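You operate a simulated robot arm through the tools that you are given. There is no shell and no other tool. Be economical: measure what you need, move in short steps, check, and stop when the job is done.

Carry out the task below with a simulated robot arm. There is one attempt and no reset: what you move stays moved.

JOB
Seal the green bag, then flip the sealer switch off.
Fine: at the heat on its label; the heat dial stays there, the arm ends up. Where these are worked on the way, their far stop is far enough and under half their travel is too little: sealer switch.

Only the result counts: the job must be done as asked and must still hold three seconds after the hand-in. Knocking over, shifting, dropping, spilling or breaking anything else fails it. A push-on lid holds only when it is set on centred and level and pressed home; a screw cap is set on level and turned clockwise until tight.

ROBOT AND FRAMES
A 7-joint arm with a fingered hand on a trunk, on a base that drives. Base frame: it is fixed to the floor where the robot stands at the start and does not move with it; the origin is under the middle of the robot, x ahead of it, y to its left, z up. Units: mm, rad, N and s.
Its first joint turns from -2.897 to 2.897 rad. Places, roughly: heat dial [700, 100, 1000]; rest of the bag sealer [700, -100, 1000]; sealer arm [600, -100, 1100]; sealer switch [600, 100, 1000]. Payload 4.7 kg.
The tool frame sits at the grasp point between the pads (the TCP): z along the fingers, y along the line on which they close. The tips reach 36 mm beyond it. The gripper opens to 120 mm. The gripper's body begins 42 mm behind the TCP. The gripper is a hand of 5 fingers: y runs from the thumb to the fingers, the wrist lies at [-18, -122, -210] in the tool frame.
Orientation is that of the tool frame in the base frame, as a unit quaternion [w, x, y, z]. With the fingers straight down and the wrist toward the robot, the tool's x, y and z point along [0, 1, 0], [1, 0, 0] and [0, 0, -1] of the base frame.

CONTROLS
- The arm moves only by the tool jog_arm. Its argument "deltas" is a list of rows, each an object of numbers (a shift or turn left out is 0): "tx", "ty", "tz": the shift along the base's x, y, z in units of 100 mm (1.0 is 100 mm); "rx", "ry", "rz": the turn, a rotation vector about the base's x, y, z in units of 60 degrees (1.0 is 60 degrees). In form: [{"tx": .., "ty": .., "tz": .., "rx": .., "ry": .., "rz": ..}, ...]. A call has 1 to 20 rows; each row is the pose to reach, as a shift and turn from the pose commanded when the call began. A call with a number of a shift or a turn outside -1 to 1 is refused whole. Each row takes 0.2 s and may step no farther than 50 mm and 0.15 rad from the row before; otherwise, the whole call is refused. Where a pose cannot be reached the arm comes as near as it can. A force on the tool above 70 N (or 10 N above the force at the start of the call, whichever is more), or a blocked arm, ends the call early, and 0.2 s more pass. In this call time passes only in rows, and 0.2 s behind the last. The reply holds the time, the measured pose of the TCP, the force on the tool along the base axes, the opening and the grip force, in the units named above and with some noise, with the torque about the TCP (base axes, N m) and any sound that the robot's microphone picked up.
- Cameras (640 x 400 px; columns grow to the right, rows downward): "scene" is now at [-243.5, 53.3, 1265.7]; the picture's right is [-0.29, -0.96, 0.00], its down [-0.04, 0.01, -1.00] and it looks along [0.96, -0.29, -0.04] (base axes); focal length 279 px, centre (320, 200). "wrist" rides on the gripper at [73, -91, -143] in the tool frame; the picture's right is [-0.80, 0.28, -0.53], its down [-0.53, -0.73, 0.42] and it looks along [-0.27, 0.62, 0.74] (tool axes); focal length 234 px, centre (320, 200). There is no depth. A picture from a camera that has moved, and an enlarged one, comes with that camera's place and axes in the base frame and with its lens.
- get_image(camera): a new picture of that camera. No time passes.
- base_move(legs): drives the robot by 1 to 6 legs, each [ahead, turn to the left] in mm and rad, along the robot's own axes; the way and the turn of a leg run together, so that a leg with both is an arc; at most 1500 mm and 3.142 rad a leg. The arm and the cameras ride along, it lands a little off, and it stops where it bumps. It gives what a move gives.
- curl_fingers(index, middle, ring, little, thumb_bend, thumb_turn): sets how far each is bent, from 0 (flat) to 100 (curled in); at 30 the hand is open as for a grip, at 70 the pads meet at the TCP. One left out holds its place. A second passes; each finger stops where it meets its share of the squeeze, and holds until it gets a number again. It is the only way to open and close the hand. It gives what a move gives, with no picture; readings hold the bend of each and the force on index, middle, ring, little, thumb and palm. thumb_turn goes from beside the hand (0) to across from the fingers (100), as for a grip.
- aim_head(pan, tilt): turns the head with the scene camera to pan (to the left, within 2.496 rad either way) and tilt (down, from -0.506 to 1.204), counted from straight ahead of the robot. It gives what a move gives.
- inspect(camera, box): a new picture of the part [left, top, right, bottom] of that camera's present view, enlarged. No time passes.
- job_done(): hands the job in; it is judged then, once.

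Work in short steps. Places have to be worked out from the pictures, the camera data and where the tool is seen: move nearer, look again, correct. Check each grasp and each placing, and mend what went wrong. You have 120 turns and 98 pictures in all, those below and enlarged ones among them. Open the gripper and draw the arm clear of the work before you hand the job in, unless the task says otherwise.

The tools are called after "Call:" as name(argument=value, ...) on one line, values as JSON. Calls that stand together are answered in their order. jog_arm: Moves the arm, as the interface text tells. Its arguments: {"type":"object","properties":{"deltas":{"type":"array"}},"required":["deltas"]} The other tools are called the same way: curl_fingers (index, middle, ring, little, thumb_bend, thumb_turn) moves the fingers one by one; base_move (legs) drives the base; aim_head (pan, tilt) turns the head that bears the scene camera; get_image (camera) takes a picture; inspect (camera, box) takes an enlarged picture of a part of a camera's view; job_done () hands the job in.

At the start:

```text
time: 0.0
position: [477.1, -61.9, 1317.2]
ee_rot: [0.0, 0.707, 0.707, 0.0]
contact_force: [0.7, 0.5, 0.8]
wrist_torque: [0.03, -0.01, -0.01]
width: 119.8
finger_force: 0.0
shape: jaw
bend: [30.0, 30.0, 30.0, 30.0, 30.0, 98.0]
finger forces: [0.0, 0.1, 0.0, 0.0, 0.0, 0.0]
robot x, y, heading: [-1.5, -1.2, -0.0]
head pan, tilt: [-0.295, 0.037]
```

scene: 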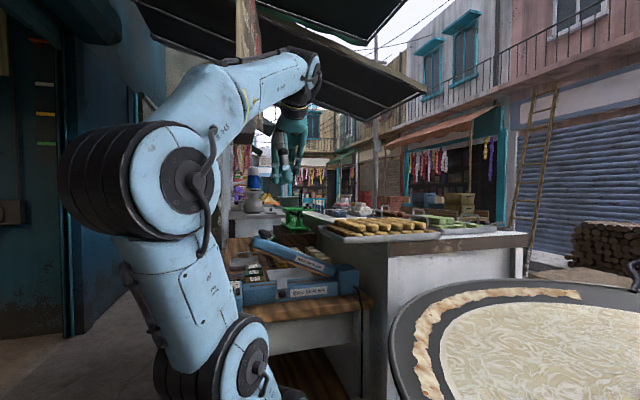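
wrist: 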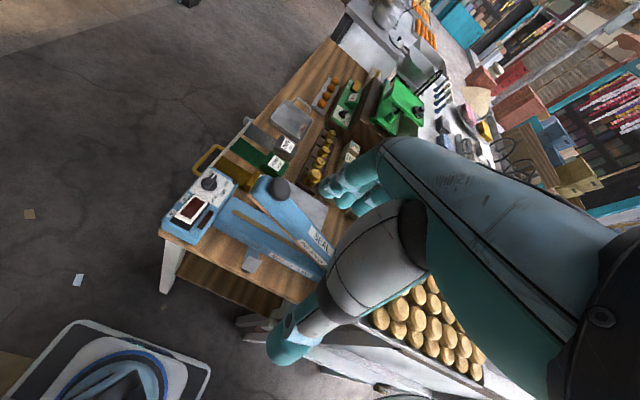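

The sealer sits ahead with a control panel at its left; I enlarge the views to read the parts.

Call:
inspect(camera="wrist", box=[150, 60, 350, 290])

Call:
aim_head(pan=0.0, tilt=0.3)

Call:
get_image(camera="scene")

```text
1.74 times, centred on (250, 175) of wrist
camera zoom: at [385.5, 10.8, 1456.8], right [0.28, -0.8, 0.53], down [-0.73, -0.53, -0.42], along [0.62, -0.27, -0.74], focal length 407 px, centre (442, 244)
```

zoom: 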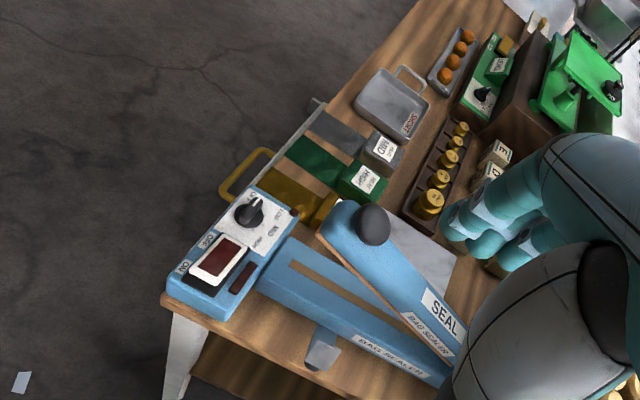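

```text
time: 0.8
position: [475.7, -61.9, 1315.5]
ee_rot: [0.0, 0.708, 0.706, 0.0]
contact_force: [0.2, 0.6, -0.6]
wrist_torque: [-0.02, 0.01, 0.0]
width: 119.6
finger_force: 0.1
shape: jaw
bend: [30.0, 30.0, 30.0, 30.0, 30.0, 98.0]
finger forces: [0.0, 0.0, 0.0, 0.0, 0.0, 0.0]
robot x, y, heading: [-1.0, -0.9, 0.002]
head pan, tilt: [0.0, 0.3]
```

```text
94 pictures are left
camera scene: at [-237.0, 79.6, 1241.4], right [0.0, -1.0, 0.0], down [-0.3, 0.0, -0.96], along [0.96, 0.0, -0.3], focal length 279 px, centre (320, 200)
```

scene: 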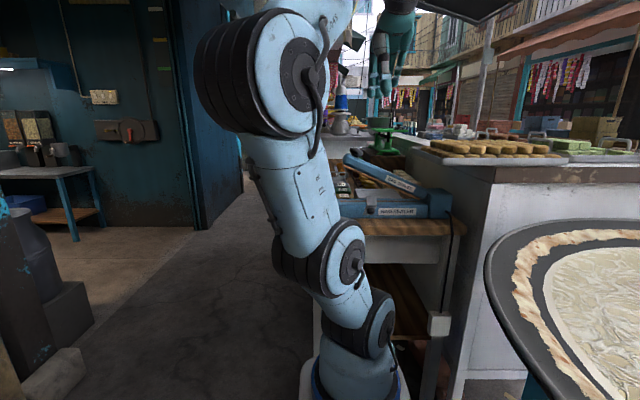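

I enlarge the bags and the control panel.

Call:
inspect(camera="wrist", box=[210, 100, 310, 200])

Call:
inspect(camera="wrist", box=[150, 155, 250, 255])

```text
4.00 times, centred on (260, 150) of wrist
camera zoom: at [385.5, 10.8, 1456.8], right [0.28, -0.8, 0.53], down [-0.73, -0.53, -0.42], along [0.62, -0.27, -0.74], focal length 937 px, centre (560, 400)
```

zoom: 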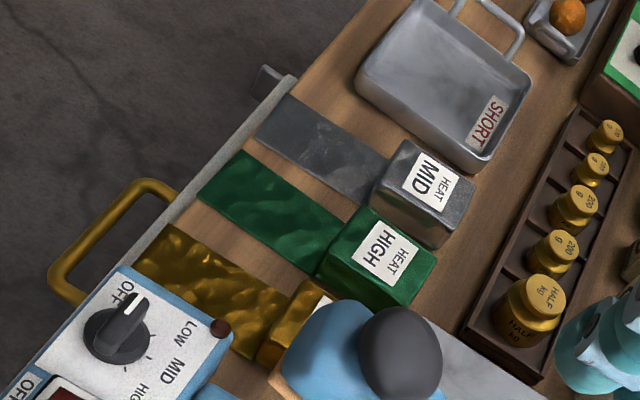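

```text
4.00 times, centred on (200, 205) of wrist
camera zoom: at [385.5, 10.8, 1456.8], right [0.28, -0.8, 0.53], down [-0.73, -0.53, -0.42], along [0.62, -0.27, -0.74], focal length 937 px, centre (800, 180)
```

zoom: 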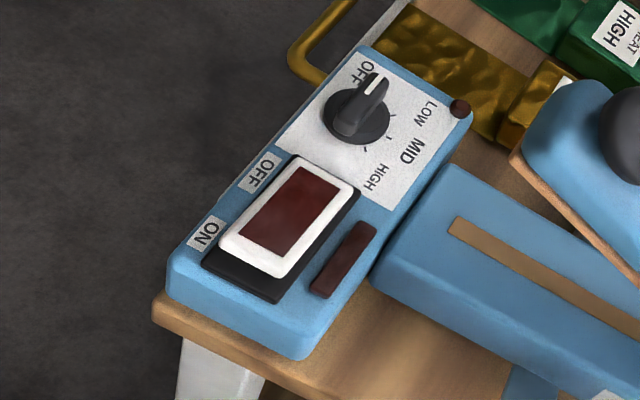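

The green bag says HIGH; dial is at OFF and the rocker seems off. I shift the arm right to see the sealer plate and the bags better.

Call:
jog_arm(deltas=[{"ty": -0.4}, {"ty": -0.8}, {"ty": -1.0}])

Call:
get_image(camera="wrist")

Call:
get_image(camera="scene")

```text
time: 1.6
position: [475.2, -164.5, 1318.6]
ee_rot: [0.0, 0.707, 0.707, 0.001]
contact_force: [0.4, 0.0, -0.2]
wrist_torque: [-0.09, -0.01, 0.03]
width: 119.5
finger_force: 0.0
shape: jaw
bend: [30.0, 30.0, 30.0, 30.0, 30.0, 98.0]
finger forces: [0.1, 0.1, 0.0, 0.1, 0.1, 0.0]
robot x, y, heading: [0.2, 2.5, 0.005]
head pan, tilt: [0.0, 0.3]
```

```text
91 pictures are left
camera wrist: at [383.8, -90.8, 1459.2], right [0.28, -0.8, 0.53], down [-0.73, -0.53, -0.42], along [0.62, -0.27, -0.74], focal length 234 px, centre (320, 200)
```

wrist: 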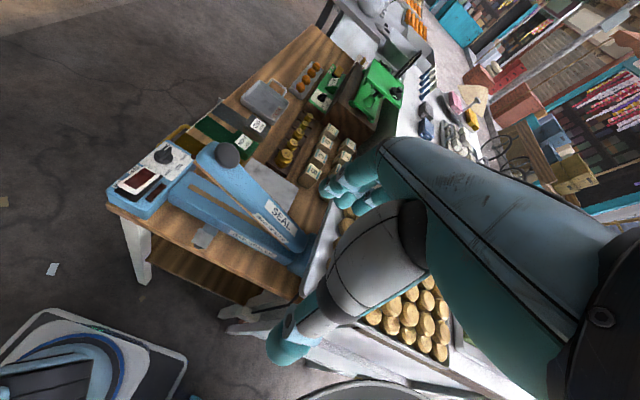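

```text
90 pictures are left
camera scene: at [-237.2, 79.7, 1241.3], right [0.0, -1.0, 0.0], down [-0.3, 0.0, -0.96], along [0.96, 0.0, -0.3], focal length 279 px, centre (320, 200)
```

scene: 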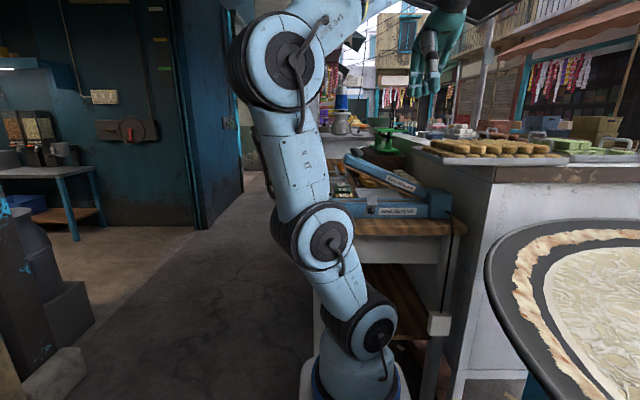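

Same axes with a ~102 mm baseline, so I can triangulate; I enlarge the second view.

Call:
inspect(camera="wrist", box=[100, 70, 340, 280])

Call:
inspect(camera="wrist", box=[170, 70, 310, 190])

```text
1.90 times, centred on (220, 175) of wrist
camera zoom: at [383.8, -90.8, 1459.2], right [0.28, -0.8, 0.53], down [-0.73, -0.53, -0.42], along [0.62, -0.27, -0.74], focal length 446 px, centre (510, 248)
```

zoom: 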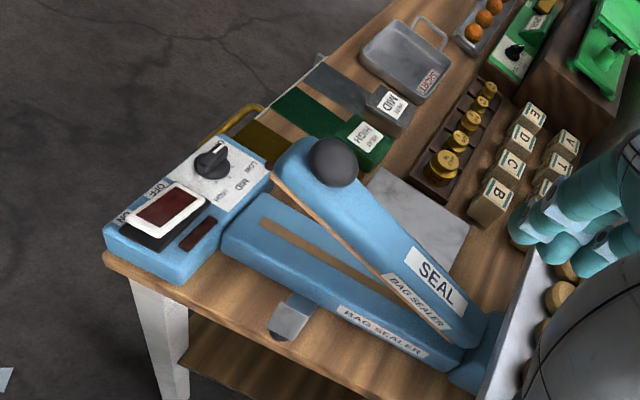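

```text
3.33 times, centred on (240, 130) of wrist
camera zoom: at [383.8, -90.8, 1459.2], right [0.28, -0.8, 0.53], down [-0.73, -0.53, -0.42], along [0.62, -0.27, -0.74], focal length 781 px, centre (587, 433)
```

zoom: 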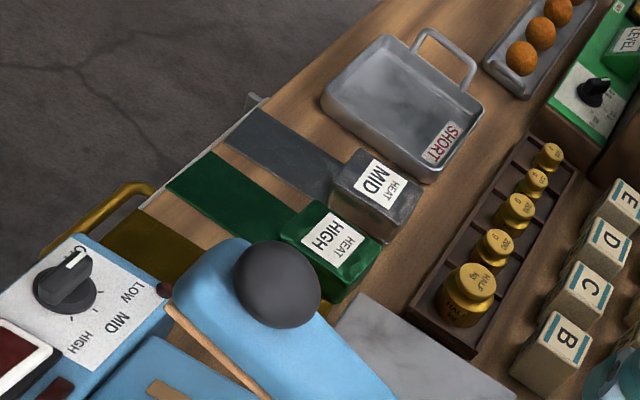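

Triangulating gives: dial ≈(654,82,975), arm knob ≈(633,-34,1128), strip x≈640 (y 11…-190), marble rest ≈(735,-130), green block ≈(824,-16, top 964). I go closer to the panel.

Call:
jog_arm(deltas=[{"ty": 0.35, "tz": -0.3}, {"ty": 0.7, "tz": -0.6}, {"ty": 1.0, "tz": -0.9}])

Call:
jog_arm(deltas=[{"ty": 0.35, "tz": -0.3}, {"ty": 0.7, "tz": -0.6}, {"ty": 1.0, "tz": -0.8}])

Call:
jog_arm(deltas=[{"ty": 0.3, "tz": -0.2, "tx": 0.2}, {"ty": 0.6, "tz": -0.3, "tx": 0.4}])

Call:
get_image(camera="wrist")

```text
time: 2.4
position: [478.0, -64.1, 1227.0]
ee_rot: [0.0, 0.707, 0.707, -0.001]
contact_force: [0.0, 0.1, -0.3]
wrist_torque: [0.03, 0.05, 0.04]
width: 119.5
finger_force: 0.0
shape: jaw
bend: [30.0, 30.0, 30.0, 30.0, 30.0, 98.0]
finger forces: [0.0, 0.1, 0.0, 0.0, 0.1, 0.0]
robot x, y, heading: [-0.0, -2.3, -0.001]
head pan, tilt: [0.0, 0.3]
```

```text
time: 3.2
position: [477.2, 33.9, 1146.5]
ee_rot: [0.001, 0.708, 0.706, 0.001]
contact_force: [0.6, 1.2, -0.1]
wrist_torque: [-0.15, 0.02, 0.0]
width: 119.4
finger_force: 0.0
shape: jaw
bend: [30.0, 30.0, 30.0, 30.0, 30.0, 98.0]
finger forces: [0.1, 0.0, 0.0, 0.0, 0.0, 0.0]
robot x, y, heading: [0.3, -0.6, 0.001]
head pan, tilt: [0.0, 0.3]
```

```text
time: 3.8
position: [514.4, 98.4, 1114.8]
ee_rot: [0.001, 0.707, 0.707, 0.0]
contact_force: [0.2, 0.3, 0.1]
wrist_torque: [0.06, 0.01, 0.02]
width: 119.8
finger_force: 0.1
shape: jaw
bend: [30.0, 30.0, 30.0, 30.0, 30.0, 98.0]
finger forces: [0.0, 0.1, 0.0, 0.1, 0.0, 0.0]
robot x, y, heading: [-3.9, -0.1, 0.004]
head pan, tilt: [0.0, 0.3]
```

```text
87 pictures are left
camera wrist: at [423.2, 171.7, 1256.0], right [0.28, -0.8, 0.53], down [-0.73, -0.53, -0.43], along [0.62, -0.27, -0.74], focal length 234 px, centre (320, 200)
```

wrist: 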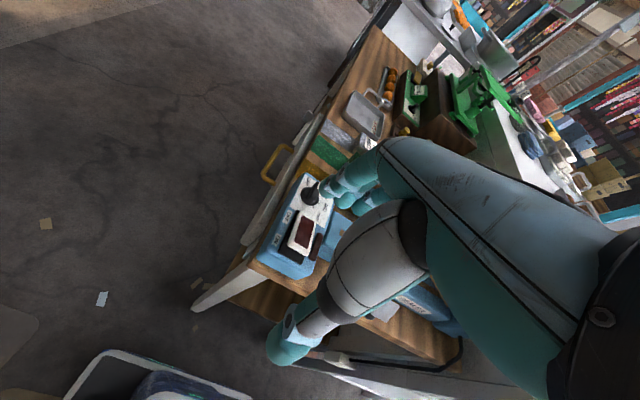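

The panel is in view; enlarge.

Call:
inspect(camera="wrist", box=[240, 150, 360, 280])

```text
3.08 times, centred on (300, 215) of wrist
camera zoom: at [423.2, 171.7, 1256.0], right [0.28, -0.8, 0.53], down [-0.73, -0.53, -0.43], along [0.62, -0.27, -0.74], focal length 720 px, centre (382, 154)
```

zoom: 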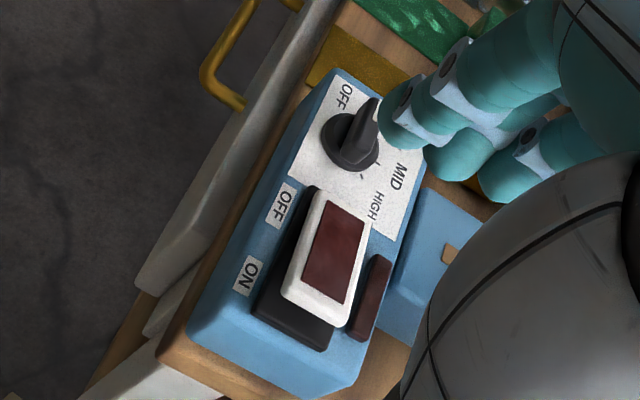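

Rocker is off (ON side raised); dial at OFF, HIGH ≈146° clockwise. I test the fingers to see what the hand looks like with index+thumb only.

Call:
curl_fingers(ring=100, little=100, index=60, middle=100, thumb_bend=60)

Call:
inspect(camera="wrist", box=[220, 120, 480, 380])

Call:
aim_head(pan=-0.05, tilt=0.1)

Call:
get_image(camera="scene")

```text
time: 4.8
position: [514.1, 98.8, 1114.9]
ee_rot: [-0.001, 0.707, 0.708, 0.0]
contact_force: [-0.1, 0.3, -0.1]
wrist_torque: [-0.03, 0.0, 0.01]
width: 34.0
finger_force: 0.1
shape: fingers
bend: [60.0, 100.0, 100.0, 100.0, 60.0, 98.0]
finger forces: [0.0, 0.0, 0.0, 0.0, 0.0, 0.0]
robot x, y, heading: [-1.0, 1.9, -0.001]
head pan, tilt: [0.0, 0.3]
```

```text
1.54 times, centred on (350, 250) of wrist
camera zoom: at [423.5, 171.5, 1255.7], right [0.28, -0.8, 0.53], down [-0.73, -0.53, -0.42], along [0.62, -0.27, -0.74], focal length 360 px, centre (274, 123)
```

zoom: 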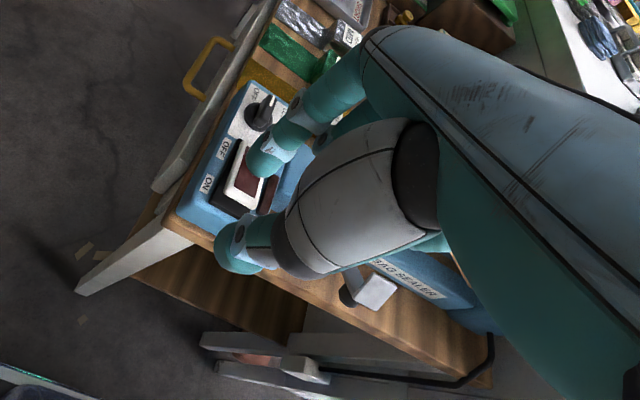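

```text
time: 5.5
position: [514.9, 99.0, 1114.9]
ee_rot: [0.0, 0.708, 0.707, 0.0]
contact_force: [0.0, -0.8, 0.6]
wrist_torque: [0.0, 0.01, 0.02]
width: 33.4
finger_force: 0.0
shape: fingers
bend: [60.0, 100.0, 100.0, 100.0, 60.0, 98.0]
finger forces: [0.1, 0.0, 0.1, 0.0, 0.1, 0.0]
robot x, y, heading: [-1.3, 1.1, -0.002]
head pan, tilt: [-0.051, 0.099]
```

```text
84 pictures are left
camera scene: at [-238.5, 75.0, 1259.9], right [-0.05, -1.0, 0.0], down [-0.1, 0.01, -0.99], along [0.99, -0.05, -0.1], focal length 279 px, centre (320, 200)
```

scene: 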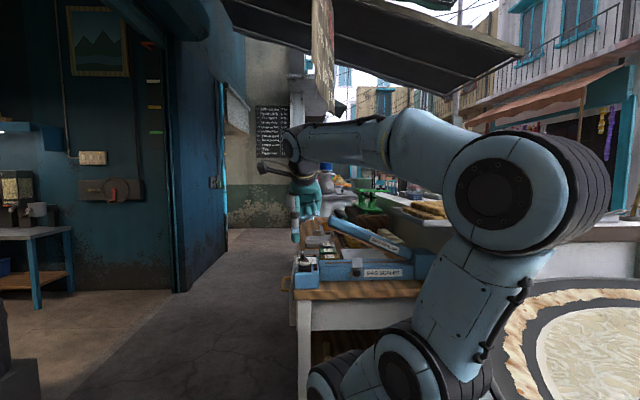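

Index is the finger on the +y side (tool +x), tip ≈12 mm off TCP. I'll pinch the dial fin crosswise: yaw the hand by −72° while rising a bit and look again.

Call:
jog_arm(deltas=[{"rz": -0.14, "tz": 0.05}, {"rz": -0.28, "tz": 0.1}, {"rz": -0.42, "tz": 0.15}, {"rz": -0.56, "tz": 0.2}, {"rz": -0.7, "tz": 0.2}, {"rz": -0.84, "tz": 0.2}, {"rz": -0.96, "tz": 0.2}])

Call:
jog_arm(deltas=[{"rz": -0.12, "tx": 0.3}, {"rz": -0.24, "tx": 0.6, "ty": -0.05}])

Call:
get_image(camera="wrist")

Call:
get_image(camera="scene")

```text
time: 7.1
position: [518.1, 97.5, 1135.2]
ee_rot: [0.0, 0.96, 0.279, 0.0]
contact_force: [-0.1, 0.1, -0.1]
wrist_torque: [0.02, 0.0, 0.0]
width: 33.5
finger_force: 0.1
shape: fingers
bend: [60.0, 100.0, 100.0, 100.0, 60.0, 98.0]
finger forces: [0.0, 0.0, 0.0, 0.1, 0.0, 0.1]
robot x, y, heading: [1.7, 2.1, 0.001]
head pan, tilt: [-0.051, 0.099]
```

```text
time: 7.7
position: [576.8, 93.2, 1134.3]
ee_rot: [0.0, 0.988, 0.155, 0.0]
contact_force: [-0.2, 0.2, 0.1]
wrist_torque: [0.05, 0.0, 0.02]
width: 33.8
finger_force: 0.0
shape: fingers
bend: [60.0, 100.0, 100.0, 100.0, 60.0, 98.0]
finger forces: [0.1, 0.0, 0.0, 0.0, 0.0, 0.1]
robot x, y, heading: [-0.9, 1.6, 0.002]
head pan, tilt: [-0.051, 0.099]
```

```text
83 pictures are left
camera wrist: at [617.7, 202.8, 1275.5], right [-0.68, -0.51, 0.52], down [-0.73, 0.53, -0.42], along [-0.06, -0.67, -0.74], focal length 234 px, centre (320, 200)
```

wrist: 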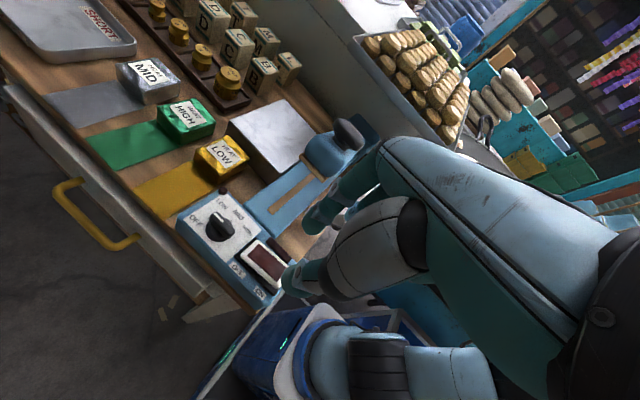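

```text
82 pictures are left
camera scene: at [-238.8, 74.9, 1259.9], right [-0.05, -1.0, 0.0], down [-0.1, 0.01, -1.0], along [0.99, -0.05, -0.1], focal length 279 px, centre (320, 200)
```

scene: 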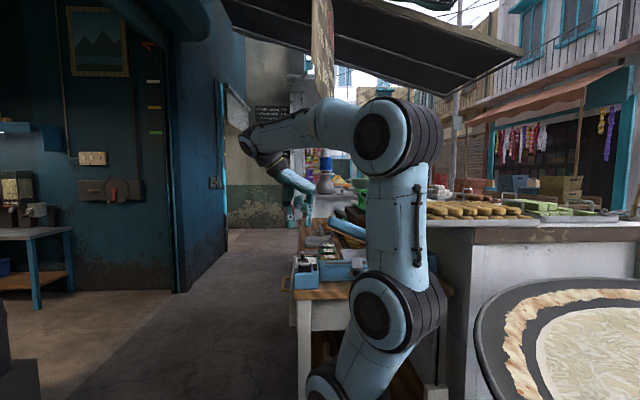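

Excellent view of everything. I enlarge to refine dial, bags, plate.

Call:
inspect(camera="wrist", box=[160, 160, 320, 310])

Call:
inspect(camera="wrist", box=[60, 30, 360, 230])

```text
2.67 times, centred on (240, 235) of wrist
camera zoom: at [617.7, 202.8, 1275.5], right [-0.68, -0.51, 0.52], down [-0.73, 0.53, -0.42], along [-0.06, -0.67, -0.74], focal length 624 px, centre (533, 107)
```

zoom: 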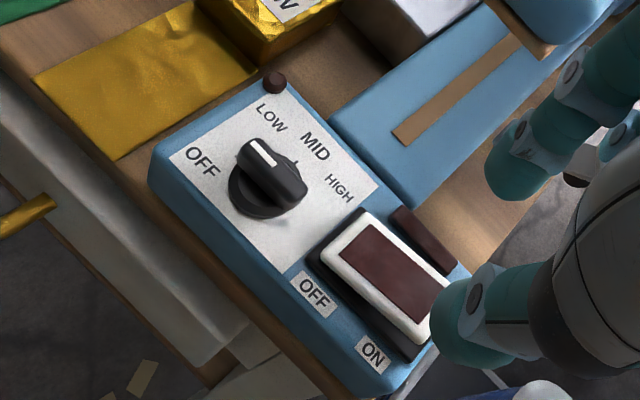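

```text
2.00 times, centred on (210, 130) of wrist
camera zoom: at [617.7, 202.8, 1275.5], right [-0.68, -0.51, 0.52], down [-0.73, 0.53, -0.42], along [-0.06, -0.67, -0.74], focal length 468 px, centre (540, 340)
```

zoom: 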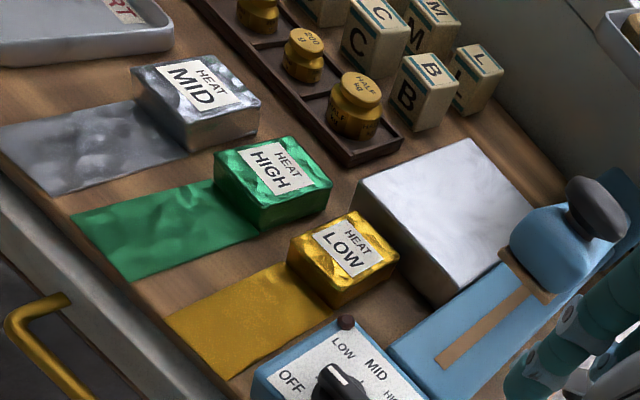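

Fin of the dial points along +x (0°) at ≈(660,86), base z≈959; HIGH ≈ −135°. I open index/thumb and hover above it with the fingers closing across y (tool y = −90°).

Call:
curl_fingers(index=52, thumb_bend=52)

Call:
jog_arm(deltas=[{"tx": 0.35, "rz": -0.12}, {"tx": 0.73, "ty": -0.07, "rz": -0.24}, {"tx": 0.73, "ty": -0.07, "rz": -0.3, "tz": -0.3}, {"tx": 0.73, "ty": -0.07, "rz": -0.3, "tz": -0.65}, {"tx": 0.73, "ty": -0.07, "rz": -0.3, "tz": -0.84}])

Call:
get_image(camera="wrist")

Call:
inspect(camera="scene", box=[240, 160, 400, 300])

```text
time: 8.7
position: [576.2, 93.2, 1135.1]
ee_rot: [0.0, 0.988, 0.156, 0.0]
contact_force: [-0.2, 0.0, 0.2]
wrist_torque: [-0.02, 0.01, -0.01]
width: 56.7
finger_force: 0.0
shape: fingers
bend: [52.0, 100.0, 100.0, 100.0, 52.0, 98.0]
finger forces: [0.0, 0.0, 0.0, 0.0, 0.0, 0.0]
robot x, y, heading: [-0.6, 0.3, 0.003]
head pan, tilt: [-0.051, 0.099]
```

```text
time: 9.9
position: [648.4, 86.1, 1051.6]
ee_rot: [0.0, 1.0, 0.0, 0.0]
contact_force: [0.4, -0.7, 0.0]
wrist_torque: [-0.01, -0.02, -0.03]
width: 56.7
finger_force: 0.1
shape: fingers
bend: [52.0, 100.0, 100.0, 100.0, 52.0, 98.0]
finger forces: [0.0, 0.1, 0.0, 0.1, 0.0, 0.1]
robot x, y, heading: [-1.7, 0.7, 0.0]
head pan, tilt: [-0.051, 0.099]
```

```text
79 pictures are left
camera wrist: at [720.9, 177.9, 1191.7], right [-0.8, -0.28, 0.52], down [-0.53, 0.73, -0.42], along [-0.27, -0.62, -0.74], focal length 234 px, centre (320, 200)
```

wrist: 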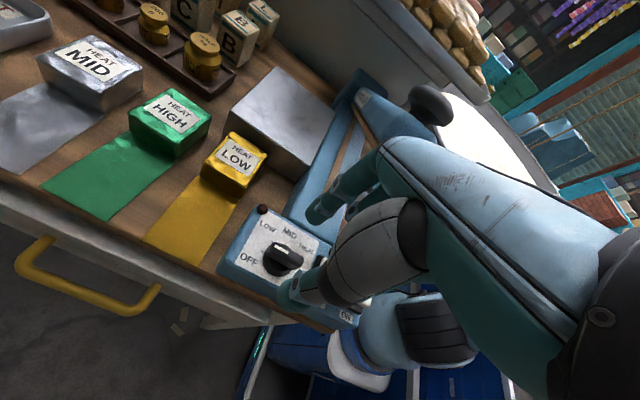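

```text
2.86 times, centred on (320, 230) of scene
camera zoom: at [-238.5, 75.0, 1260.0], right [-0.05, -1.0, 0.0], down [-0.1, 0.01, -1.0], along [0.99, -0.05, -0.1], focal length 798 px, centre (320, 114)
```

zoom: 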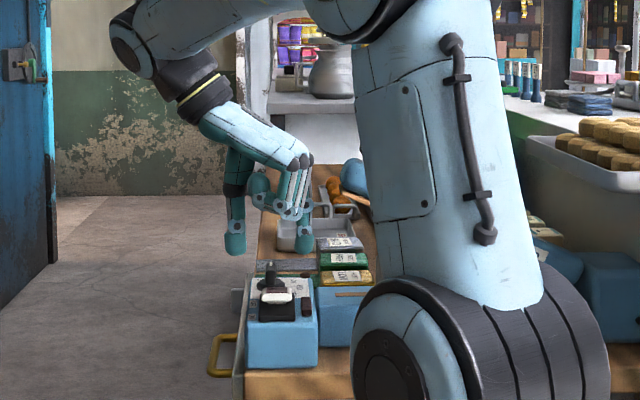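

Tips straddle the fin (scene: thumb y≈125, index y≈50, fin y≈85; knob top z≈1000, tips z≈1018). I lower 40 mm and close on the fin.

Call:
jog_arm(deltas=[{"tx": 0.05, "tz": -0.2}, {"tx": 0.05, "tz": -0.4}])

Call:
curl_fingers(index=70, thumb_bend=70)

Call:
inspect(camera="wrist", box=[200, 160, 400, 340])

Call:
inspect(camera="scene", box=[280, 220, 340, 260])

```text
time: 10.5
position: [655.1, 86.3, 1012.9]
ee_rot: [0.001, 1.0, 0.0, 0.0]
contact_force: [-0.2, -0.5, 0.2]
wrist_torque: [-0.01, 0.0, -0.04]
width: 56.5
finger_force: 0.0
shape: fingers
bend: [52.0, 100.0, 100.0, 100.0, 52.0, 98.0]
finger forces: [0.1, 0.1, 0.0, 0.0, 0.0, 0.1]
robot x, y, heading: [-1.7, 0.3, -0.003]
head pan, tilt: [-0.051, 0.099]
```

```text
time: 11.5
position: [655.3, 85.3, 1012.9]
ee_rot: [0.0, 1.0, 0.0, 0.001]
contact_force: [1.8, 0.2, 9.9]
wrist_torque: [-0.05, -0.1, 0.01]
width: 12.9
finger_force: 5.8
shape: fingers
bend: [67.0, 100.0, 100.0, 100.0, 67.0, 97.0]
finger forces: [7.6, 0.1, 0.1, 0.1, 4.3, 0.1]
robot x, y, heading: [0.6, 0.6, 0.003]
head pan, tilt: [-0.051, 0.099]
```

```text
2.22 times, centred on (300, 250) of wrist
camera zoom: at [727.1, 177.3, 1154.1], right [-0.8, -0.28, 0.52], down [-0.53, 0.73, -0.42], along [-0.27, -0.62, -0.74], focal length 520 px, centre (364, 89)
```

zoom: 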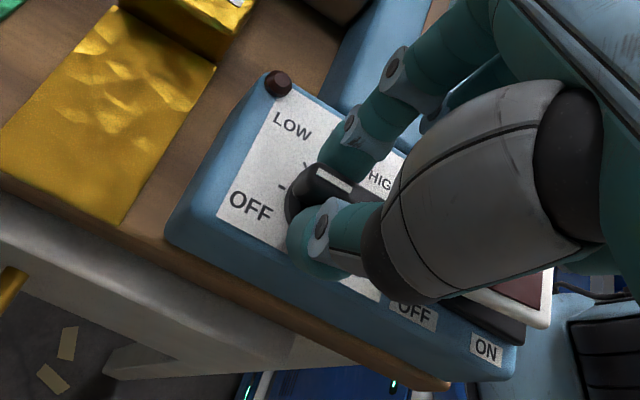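

```text
10.00 times, centred on (310, 240) of scene
camera zoom: at [-238.7, 74.9, 1259.9], right [-0.05, -1.0, 0.0], down [-0.1, 0.01, -1.0], along [0.99, -0.05, -0.1], focal length 2793 px, centre (420, -200)
```

zoom: 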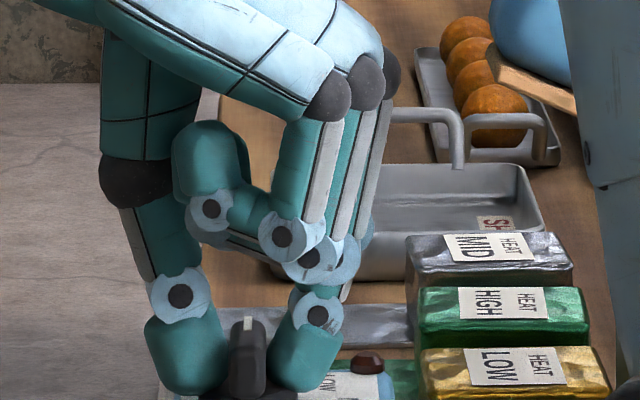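

Pinched the fin (width 13 mm, force ok). Rotate clockwise by ~59° about the dial axis.

Call:
jog_arm(deltas=[{"rz": -0.12}, {"rz": -0.25, "ty": 0.01}, {"rz": -0.38, "tx": 0.01, "ty": 0.02}, {"rz": -0.51, "tx": 0.01, "ty": 0.02}, {"rz": -0.64, "tx": 0.01, "ty": 0.03}, {"rz": -0.77, "tx": 0.02, "ty": 0.03}, {"rz": -0.9, "tx": 0.02, "ty": 0.03}, {"rz": -1.0, "tx": 0.02, "ty": 0.03}])

Call:
inspect(camera="wrist", box=[200, 160, 400, 340])

Call:
inspect(camera="scene", box=[270, 210, 350, 270])

```text
time: 13.3
position: [657.8, 89.0, 1012.0]
ee_rot: [0.0, 0.866, -0.501, 0.0]
contact_force: [-2.6, 0.7, 27.3]
wrist_torque: [-0.23, 0.14, 0.0]
width: 11.5
finger_force: 16.8
shape: fingers
bend: [67.0, 100.0, 100.0, 100.0, 68.0, 98.0]
finger forces: [25.3, 0.0, 0.0, 0.0, 7.8, 0.1]
robot x, y, heading: [2.2, 0.0, -0.001]
head pan, tilt: [-0.051, 0.099]
```

```text
2.22 times, centred on (300, 250) of wrist
camera zoom: at [771.2, 72.2, 1153.7], right [-0.64, 0.56, 0.53], down [0.37, 0.83, -0.42], along [-0.67, -0.08, -0.74], focal length 520 px, centre (364, 89)
```

zoom: 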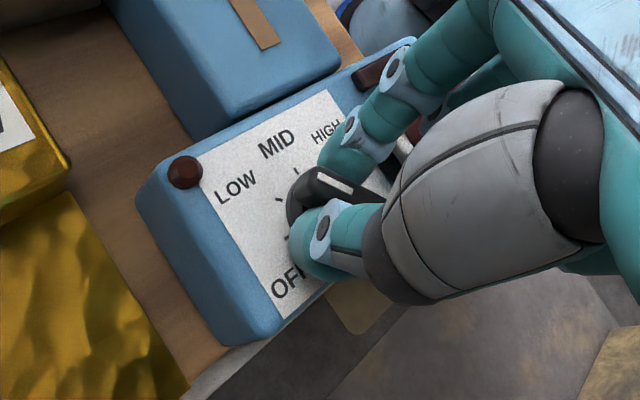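

```text
6.67 times, centred on (310, 240) of scene
camera zoom: at [-239.3, 74.8, 1259.8], right [-0.05, -1.0, 0.0], down [-0.1, 0.01, -1.0], along [0.99, -0.05, -0.1], focal length 1862 px, centre (387, -67)
```

zoom: 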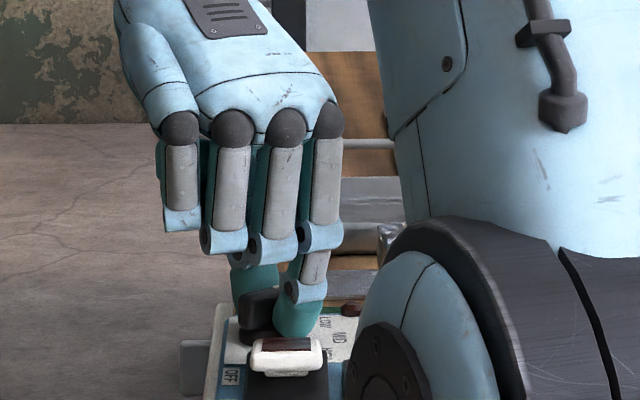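

The dial follows (now between LOW and MID). The arm handled it well, so continue another 45° clockwise, raising 2 mm to relieve the upward force.

Call:
jog_arm(deltas=[{"rz": -0.12, "tz": 0.02, "tx": 0.01}, {"rz": -0.25, "tz": 0.02, "tx": 0.01}, {"rz": -0.38, "tx": 0.02, "tz": 0.02}, {"rz": -0.51, "tx": 0.02, "tz": 0.02}, {"rz": -0.64, "tx": 0.03, "tz": 0.02}, {"rz": -0.75, "tx": 0.03, "tz": 0.02}])

Call:
inspect(camera="wrist", box=[200, 160, 400, 340])

Call:
get_image(camera="scene")

```text
time: 14.0
position: [668.7, 42.8, 1009.1]
ee_rot: [-0.009, 0.794, -0.608, -0.012]
contact_force: [0.4, 48.2, -3.6]
wrist_torque: [-3.58, -0.05, -1.08]
width: 4.1
finger_force: 23.4
shape: fingers
bend: [70.0, 100.0, 100.0, 100.0, 70.0, 98.0]
finger forces: [0.1, 0.0, 0.0, 0.1, 0.0, 46.5]
out of reach, approached as far as the arm can: row 2, 3
robot x, y, heading: [1.6, 0.5, -0.001]
head pan, tilt: [-0.051, 0.099]
stopped in row 3: the force on the tool passed its limit at 126 N (the readings are from after the stop); the commanded pose is now the measured one
```

```text
2.22 times, centred on (300, 250) of wrist
camera zoom: at [776.7, -8.3, 1148.3], right [-0.48, 0.69, 0.55], down [0.56, 0.72, -0.41], along [-0.67, 0.11, -0.73], focal length 520 px, centre (364, 89)
```

zoom: 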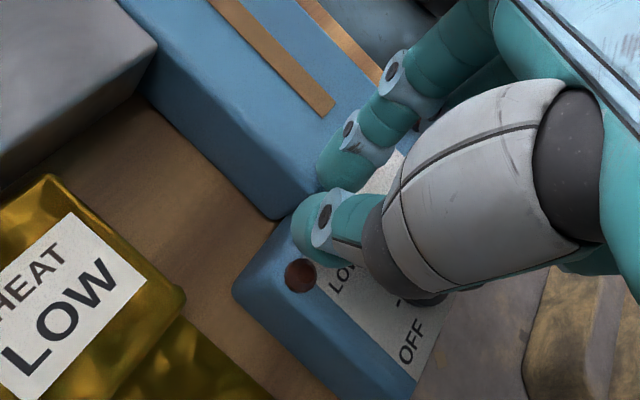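

```text
72 pictures are left
camera scene: at [-238.6, 75.8, 1259.9], right [-0.04, -1.0, 0.0], down [-0.1, 0.0, -0.99], along [0.99, -0.04, -0.1], focal length 279 px, centre (320, 200)
```

scene: 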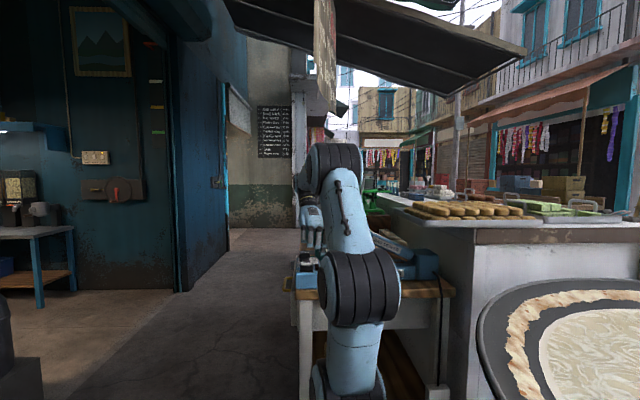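

The arm hit its reach limit and slid off the dial toward −y, touching the sealer arm. I back off: a bit +y and then straight up.

Call:
jog_arm(deltas=[{"ty": 0.05, "tz": 0.02}, {"ty": 0.1, "tz": 0.1}, {"ty": 0.15, "tz": 0.35}, {"ty": 0.2, "tz": 0.7}, {"ty": 0.2, "tz": 1.0}])

Call:
get_image(camera="wrist")

```text
time: 14.6
position: [668.8, 41.5, 1009.2]
ee_rot: [-0.01, 0.795, -0.607, -0.014]
contact_force: [-1.8, 36.2, -9.8]
wrist_torque: [-2.51, -0.35, -0.84]
width: 4.2
finger_force: 18.9
shape: fingers
bend: [70.0, 100.0, 100.0, 100.0, 70.0, 98.0]
finger forces: [0.0, 0.0, 0.0, 0.0, 0.0, 37.5]
out of reach, approached as far as the arm can: row 1, 2
robot x, y, heading: [1.2, 0.0, 0.007]
head pan, tilt: [-0.051, 0.099]
stopped in row 2: the force on the tool passed its limit at 72 N (the readings are from after the stop); the commanded pose is now the measured one
```

```text
71 pictures are left
camera wrist: at [777.1, -8.6, 1147.9], right [-0.47, 0.69, 0.55], down [0.56, 0.72, -0.41], along [-0.68, 0.12, -0.73], focal length 234 px, centre (320, 200)
```

wrist: 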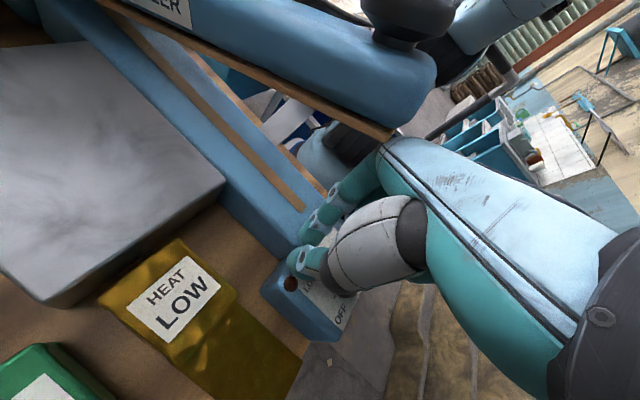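

Back of the hand rests against the sealer arm's end face. I try raising straight up in small steps.

Call:
jog_arm(deltas=[{"tz": 0.1}, {"tz": 0.2}, {"tz": 0.3}, {"tz": 0.45}])

```text
time: 15.0
position: [668.5, 41.5, 1012.2]
ee_rot: [-0.009, 0.794, -0.608, -0.019]
contact_force: [4.4, 25.7, -15.5]
wrist_torque: [-1.64, 0.11, -0.29]
width: 4.3
finger_force: 14.7
shape: fingers
bend: [70.0, 100.0, 100.0, 100.0, 70.0, 98.0]
finger forces: [0.0, 0.0, 0.0, 0.0, 0.0, 29.0]
robot x, y, heading: [-1.5, 0.5, 0.009]
head pan, tilt: [-0.051, 0.099]
stopped in row 2: the force on the tool passed its limit at 80 N (the readings are from after the stop); the commanded pose is now the measured one
```

I look at the contact from the scene camera before moving on.

Call:
inspect(camera="scene", box=[280, 180, 440, 280])

Call:
inspect(camera="wrist", box=[280, 60, 480, 260])

```text
4.00 times, centred on (360, 230) of scene
camera zoom: at [-238.7, 73.9, 1260.0], right [-0.04, -1.0, 0.0], down [-0.1, 0.0, -0.99], along [0.99, -0.04, -0.1], focal length 1117 px, centre (160, 80)
```

zoom: 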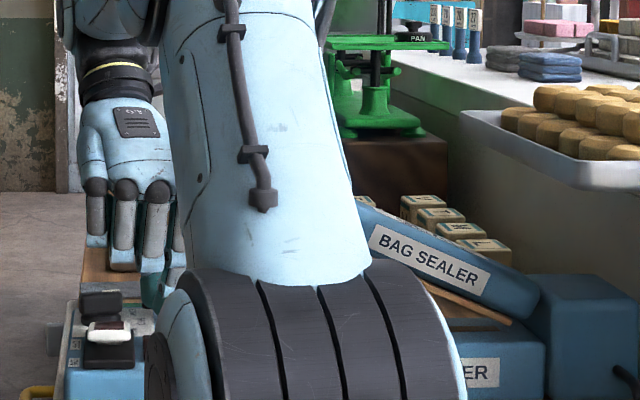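

```text
2.00 times, centred on (380, 160) of wrist
camera zoom: at [778.6, -8.2, 1148.7], right [-0.47, 0.68, 0.56], down [0.56, 0.72, -0.41], along [-0.68, 0.12, -0.72], focal length 468 px, centre (200, 280)
```

zoom: 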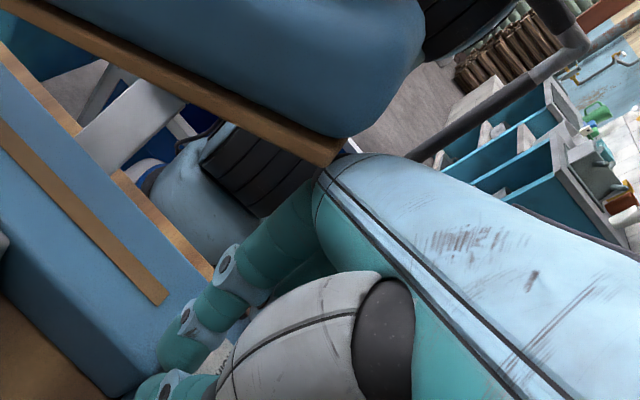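

The palm edge is caught on the sealer arm's lower end corner. I move +y while unwinding the yaw, which should bring the pose back into reach.

Call:
jog_arm(deltas=[{"ty": 0.08, "tz": -0.02, "rz": 0.04}, {"ty": 0.16, "tz": -0.02, "rz": 0.1}, {"ty": 0.24, "tz": -0.02, "rz": 0.15}])

```text
time: 15.8
position: [667.7, 63.4, 1013.1]
ee_rot: [-0.005, 0.839, -0.544, -0.019]
contact_force: [0.6, 0.4, 0.1]
wrist_torque: [0.0, 0.0, -0.04]
width: 4.1
finger_force: 0.1
shape: fingers
bend: [70.0, 100.0, 100.0, 100.0, 70.0, 98.0]
finger forces: [0.0, 0.0, 0.1, 0.0, 0.0, 0.0]
robot x, y, heading: [-0.8, 1.6, 0.01]
head pan, tilt: [-0.051, 0.099]
```

Free now, with no contact force. Raise and unwind the yaw.

Call:
jog_arm(deltas=[{"tz": 0.3, "ty": 0.03}, {"tz": 0.6, "ty": 0.06, "rz": 0.1}, {"tz": 0.9, "ty": 0.1, "rz": 0.23}, {"tz": 1.0, "ty": 0.15, "rz": 0.36, "tx": -0.1}, {"tz": 1.0, "ty": 0.2, "rz": 0.5, "tx": -0.2}, {"tz": 1.0, "ty": 0.3, "rz": 0.64, "tx": -0.3}, {"tz": 1.0, "ty": 0.3, "rz": 0.78, "tx": -0.3}, {"tz": 1.0, "ty": 0.3, "rz": 0.92, "tx": -0.3}])

Call:
get_image(camera="wrist")

```text
time: 17.6
position: [638.0, 94.9, 1111.6]
ee_rot: [0.003, 0.996, -0.092, -0.02]
contact_force: [0.8, 0.2, -0.4]
wrist_torque: [-0.01, 0.0, 0.02]
width: 4.2
finger_force: 0.0
shape: fingers
bend: [70.0, 100.0, 100.0, 100.0, 70.0, 98.0]
finger forces: [0.1, 0.0, 0.1, 0.0, 0.0, 0.0]
out of reach, approached as far as the arm can: row 2, 3, 4, 5
robot x, y, heading: [-1.8, -1.5, 0.009]
head pan, tilt: [-0.051, 0.099]
```

```text
68 pictures are left
camera wrist: at [731.3, 173.1, 1247.3], right [-0.82, -0.13, 0.56], down [-0.41, 0.82, -0.41], along [-0.4, -0.56, -0.72], focal length 234 px, centre (320, 200)
```

wrist: 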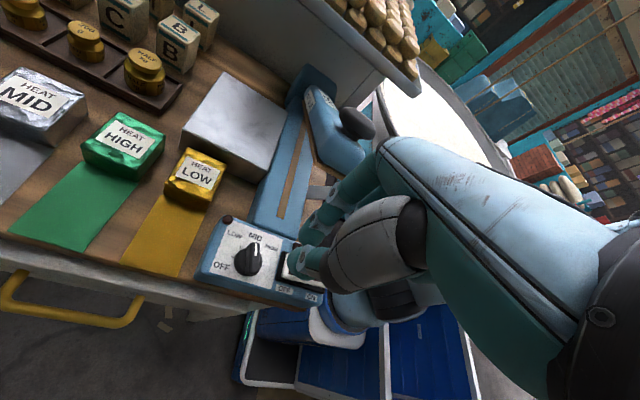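

Call:
inspect(camera="wrist", box=[190, 200, 330, 310])

```text
3.64 times, centred on (260, 255) of wrist
camera zoom: at [731.3, 173.1, 1247.3], right [-0.82, -0.13, 0.56], down [-0.41, 0.82, -0.41], along [-0.4, -0.56, -0.72], focal length 852 px, centre (538, 0)
```

zoom: 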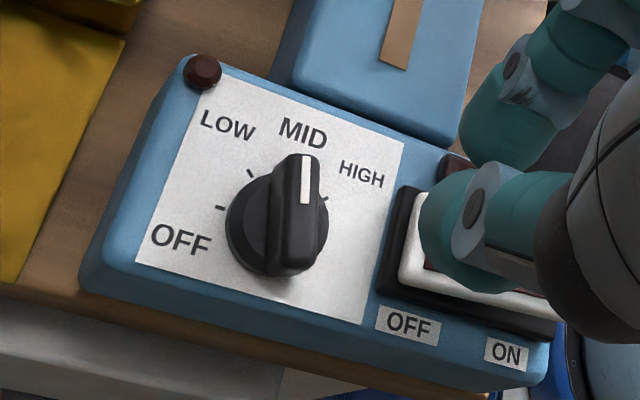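

Ticks: OFF 0°, LOW −45°, MID −90°, HIGH −135°; the pointer is now ≈−87° with axis ≈(660,88). For the remaining ~45° I unwind the hand to the standard yaw, fixing a small tilt first.

Call:
jog_arm(deltas=[{"ry": -0.038, "ty": 0.05}])

Call:
jog_arm(deltas=[{"rz": 0.14}, {"rz": 0.28}, {"rz": 0.42}, {"rz": 0.56}, {"rz": 0.7}, {"rz": 0.84}, {"rz": 0.98}])

Call:
curl_fingers(index=52, thumb_bend=52)

Call:
jog_arm(deltas=[{"rz": 0.14}, {"rz": 0.28}, {"rz": 0.42, "ty": -0.1}, {"rz": 0.56, "ty": -0.22, "tx": 0.1}, {"rz": 0.72, "ty": -0.22, "tx": 0.2, "tz": -0.3}, {"rz": 0.76, "ty": -0.22, "tx": 0.2, "tz": -0.6}])

Call:
get_image(camera="wrist")

```text
time: 18.0
position: [637.4, 99.8, 1110.1]
ee_rot: [0.001, 0.996, -0.091, 0.001]
contact_force: [1.5, -0.7, 0.1]
wrist_torque: [0.01, 0.02, -0.02]
width: 4.3
finger_force: 0.0
shape: fingers
bend: [70.0, 100.0, 100.0, 100.0, 70.0, 98.0]
finger forces: [0.0, 0.0, 0.0, 0.0, 0.0, 0.1]
robot x, y, heading: [0.8, -0.2, 0.014]
head pan, tilt: [-0.051, 0.099]
```

```text
time: 19.6
position: [639.2, 100.9, 1110.9]
ee_rot: [0.001, 0.913, 0.409, 0.002]
contact_force: [1.0, -0.7, -0.4]
wrist_torque: [-0.03, 0.02, 0.03]
width: 4.4
finger_force: 0.1
shape: fingers
bend: [70.0, 100.0, 100.0, 100.0, 70.0, 98.0]
finger forces: [0.1, 0.1, 0.1, 0.0, 0.0, 0.0]
robot x, y, heading: [3.0, 3.5, 0.006]
head pan, tilt: [-0.051, 0.099]
```

```text
time: 20.6
position: [638.1, 100.5, 1112.3]
ee_rot: [0.001, 0.913, 0.407, 0.001]
contact_force: [-0.9, 0.3, 0.0]
wrist_torque: [0.02, -0.01, -0.03]
width: 56.5
finger_force: 0.0
shape: fingers
bend: [52.0, 100.0, 100.0, 100.0, 52.0, 98.0]
finger forces: [0.0, 0.0, 0.0, 0.1, 0.1, 0.0]
robot x, y, heading: [3.0, -0.6, 0.004]
head pan, tilt: [-0.051, 0.099]
```

```text
refused: row 5 steps farther than a row can; nothing moved
```

```text
66 pictures are left
camera wrist: at [619.0, 215.5, 1252.8], right [-0.33, -0.78, 0.52], down [-0.9, 0.09, -0.43], along [0.29, -0.61, -0.74], focal length 234 px, centre (320, 200)
```

wrist: 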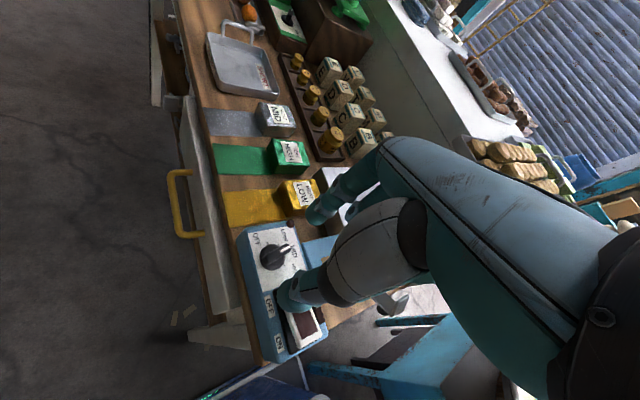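

Row step slightly too big; resend.

Call:
jog_arm(deltas=[{"rz": 0.14}, {"rz": 0.28}, {"rz": 0.42, "ty": -0.1}, {"rz": 0.56, "ty": -0.22, "tx": 0.1}, {"rz": 0.69, "ty": -0.22, "tx": 0.2, "tz": -0.3}, {"rz": 0.72, "ty": -0.22, "tx": 0.2, "tz": -0.6}])

Call:
get_image(camera="wrist")

Call:
inspect(camera="scene", box=[260, 160, 420, 290])

```text
time: 22.0
position: [656.3, 77.0, 1048.9]
ee_rot: [0.0, 0.699, 0.715, 0.003]
contact_force: [0.5, 0.1, -0.6]
wrist_torque: [-0.02, -0.01, -0.02]
width: 56.7
finger_force: 0.1
shape: fingers
bend: [52.0, 100.0, 100.0, 100.0, 52.0, 98.0]
finger forces: [0.1, 0.0, 0.0, 0.0, 0.0, 0.0]
robot x, y, heading: [-3.8, -0.7, 0.008]
head pan, tilt: [-0.051, 0.099]
```

```text
65 pictures are left
camera wrist: at [563.2, 147.8, 1189.7], right [0.3, -0.8, 0.52], down [-0.72, -0.55, -0.43], along [0.63, -0.25, -0.74], focal length 234 px, centre (320, 200)
```

wrist: 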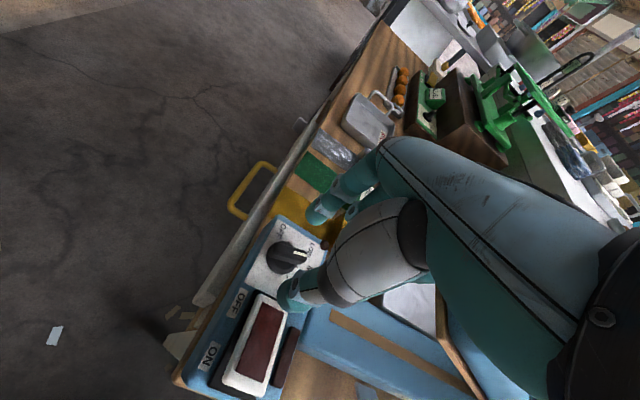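

```text
3.08 times, centred on (340, 225) of scene
camera zoom: at [-239.3, 73.3, 1260.0], right [-0.04, -1.0, 0.0], down [-0.1, 0.0, -1.0], along [0.99, -0.04, -0.1], focal length 859 px, centre (258, 123)
```

zoom: 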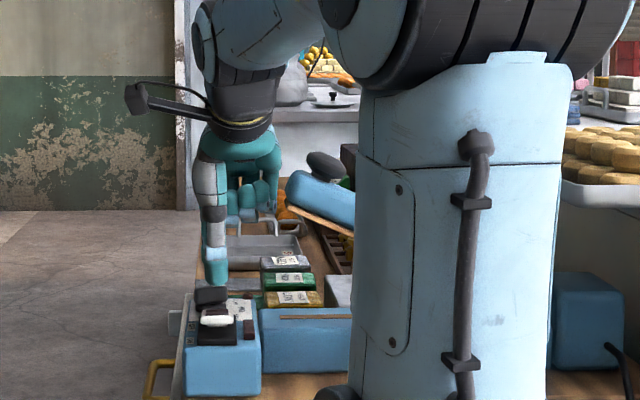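

Tips straddle the fin; I narrow the opening to avoid the rocker, shift +4 mm in y and lower.

Call:
curl_fingers(index=58, thumb_bend=58)

Call:
jog_arm(deltas=[{"ty": 0.05, "tz": -0.18}, {"ty": 0.05, "tz": -0.35}])

Call:
inspect(camera="wrist", box=[200, 180, 360, 340])

```text
time: 23.0
position: [656.0, 77.8, 1048.7]
ee_rot: [0.001, 0.699, 0.715, 0.001]
contact_force: [-0.1, -0.2, -0.5]
wrist_torque: [0.0, 0.02, -0.03]
width: 42.7
finger_force: 0.1
shape: fingers
bend: [57.0, 100.0, 100.0, 100.0, 57.0, 98.0]
finger forces: [0.1, 0.0, 0.1, 0.0, 0.0, 0.1]
robot x, y, heading: [2.1, -2.5, 0.008]
head pan, tilt: [-0.051, 0.099]
```

```text
time: 23.6
position: [658.0, 82.4, 1015.8]
ee_rot: [0.0, 0.699, 0.715, 0.001]
contact_force: [-0.1, 0.7, 0.4]
wrist_torque: [0.0, -0.01, 0.01]
width: 41.6
finger_force: 0.1
shape: fingers
bend: [57.0, 100.0, 100.0, 100.0, 57.0, 98.0]
finger forces: [0.0, 0.0, 0.0, 0.1, 0.2, 0.0]
robot x, y, heading: [-1.9, 1.0, 0.006]
head pan, tilt: [-0.051, 0.099]
```

```text
2.50 times, centred on (280, 260) of wrist
camera zoom: at [564.3, 153.0, 1155.5], right [0.3, -0.8, 0.52], down [-0.72, -0.55, -0.43], along [0.63, -0.25, -0.74], focal length 585 px, centre (420, 50)
```

zoom: 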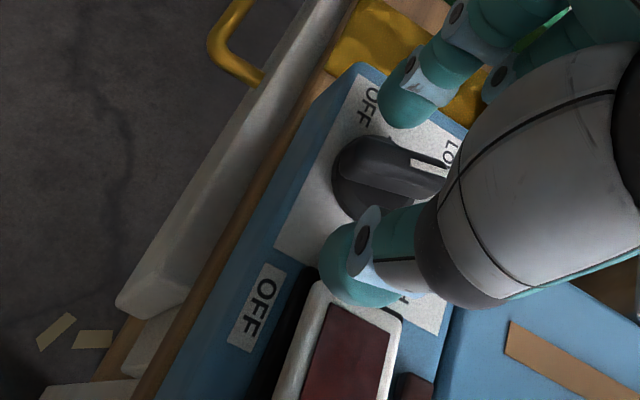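

The fin is between index and thumb, clear of the rocker. Close.

Call:
jog_arm(deltas=[{"tz": -0.03, "ty": 0.02}])

Call:
curl_fingers(index=70, thumb_bend=70)

Call:
jog_arm(deltas=[{"rz": -0.12, "tz": 0.01}, {"rz": -0.25, "tz": 0.02}, {"rz": -0.38, "tz": 0.02}, {"rz": -0.51, "tz": 0.02}, {"rz": -0.64, "tz": 0.02}, {"rz": -0.75, "tz": 0.02}])

Call:
inspect(camera="wrist", box=[200, 180, 360, 340])

```text
time: 24.0
position: [657.6, 85.1, 1014.6]
ee_rot: [0.001, 0.699, 0.715, 0.001]
contact_force: [1.2, -0.3, 0.7]
wrist_torque: [-0.02, 0.01, -0.02]
width: 41.1
finger_force: 0.3
shape: fingers
bend: [57.0, 100.0, 100.0, 100.0, 58.0, 98.0]
finger forces: [0.1, 0.1, 0.1, 0.1, 1.3, 0.0]
robot x, y, heading: [0.5, -1.1, 0.01]
head pan, tilt: [-0.051, 0.099]
```

```text
time: 25.0
position: [657.5, 83.9, 1013.6]
ee_rot: [0.001, 0.699, 0.715, 0.002]
contact_force: [4.4, 1.1, 8.5]
wrist_torque: [0.09, -0.27, -0.03]
width: 12.3
finger_force: 7.2
shape: fingers
bend: [67.0, 100.0, 100.0, 100.0, 68.0, 98.0]
finger forces: [12.9, 0.0, 0.1, 0.0, 1.9, 0.0]
robot x, y, heading: [-0.3, -0.6, 0.014]
head pan, tilt: [-0.051, 0.099]
```

```text
time: 26.4
position: [656.3, 82.8, 1016.0]
ee_rot: [0.0, 0.92, 0.393, 0.001]
contact_force: [-1.2, 2.0, -2.6]
wrist_torque: [0.06, 0.02, 0.03]
width: 12.0
finger_force: 2.1
shape: fingers
bend: [68.0, 100.0, 100.0, 100.0, 67.0, 97.0]
finger forces: [1.3, 0.0, 0.1, 0.0, 3.3, 0.0]
robot x, y, heading: [-2.8, -0.5, 0.009]
head pan, tilt: [-0.051, 0.099]
```

```text
2.50 times, centred on (280, 260) of wrist
camera zoom: at [641.8, 200.0, 1155.9], right [-0.36, -0.77, 0.53], down [-0.9, 0.12, -0.43], along [0.27, -0.62, -0.74], focal length 585 px, centre (420, 50)
```

zoom: 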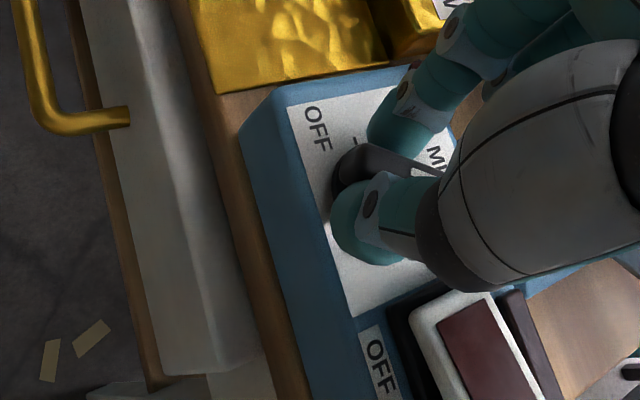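

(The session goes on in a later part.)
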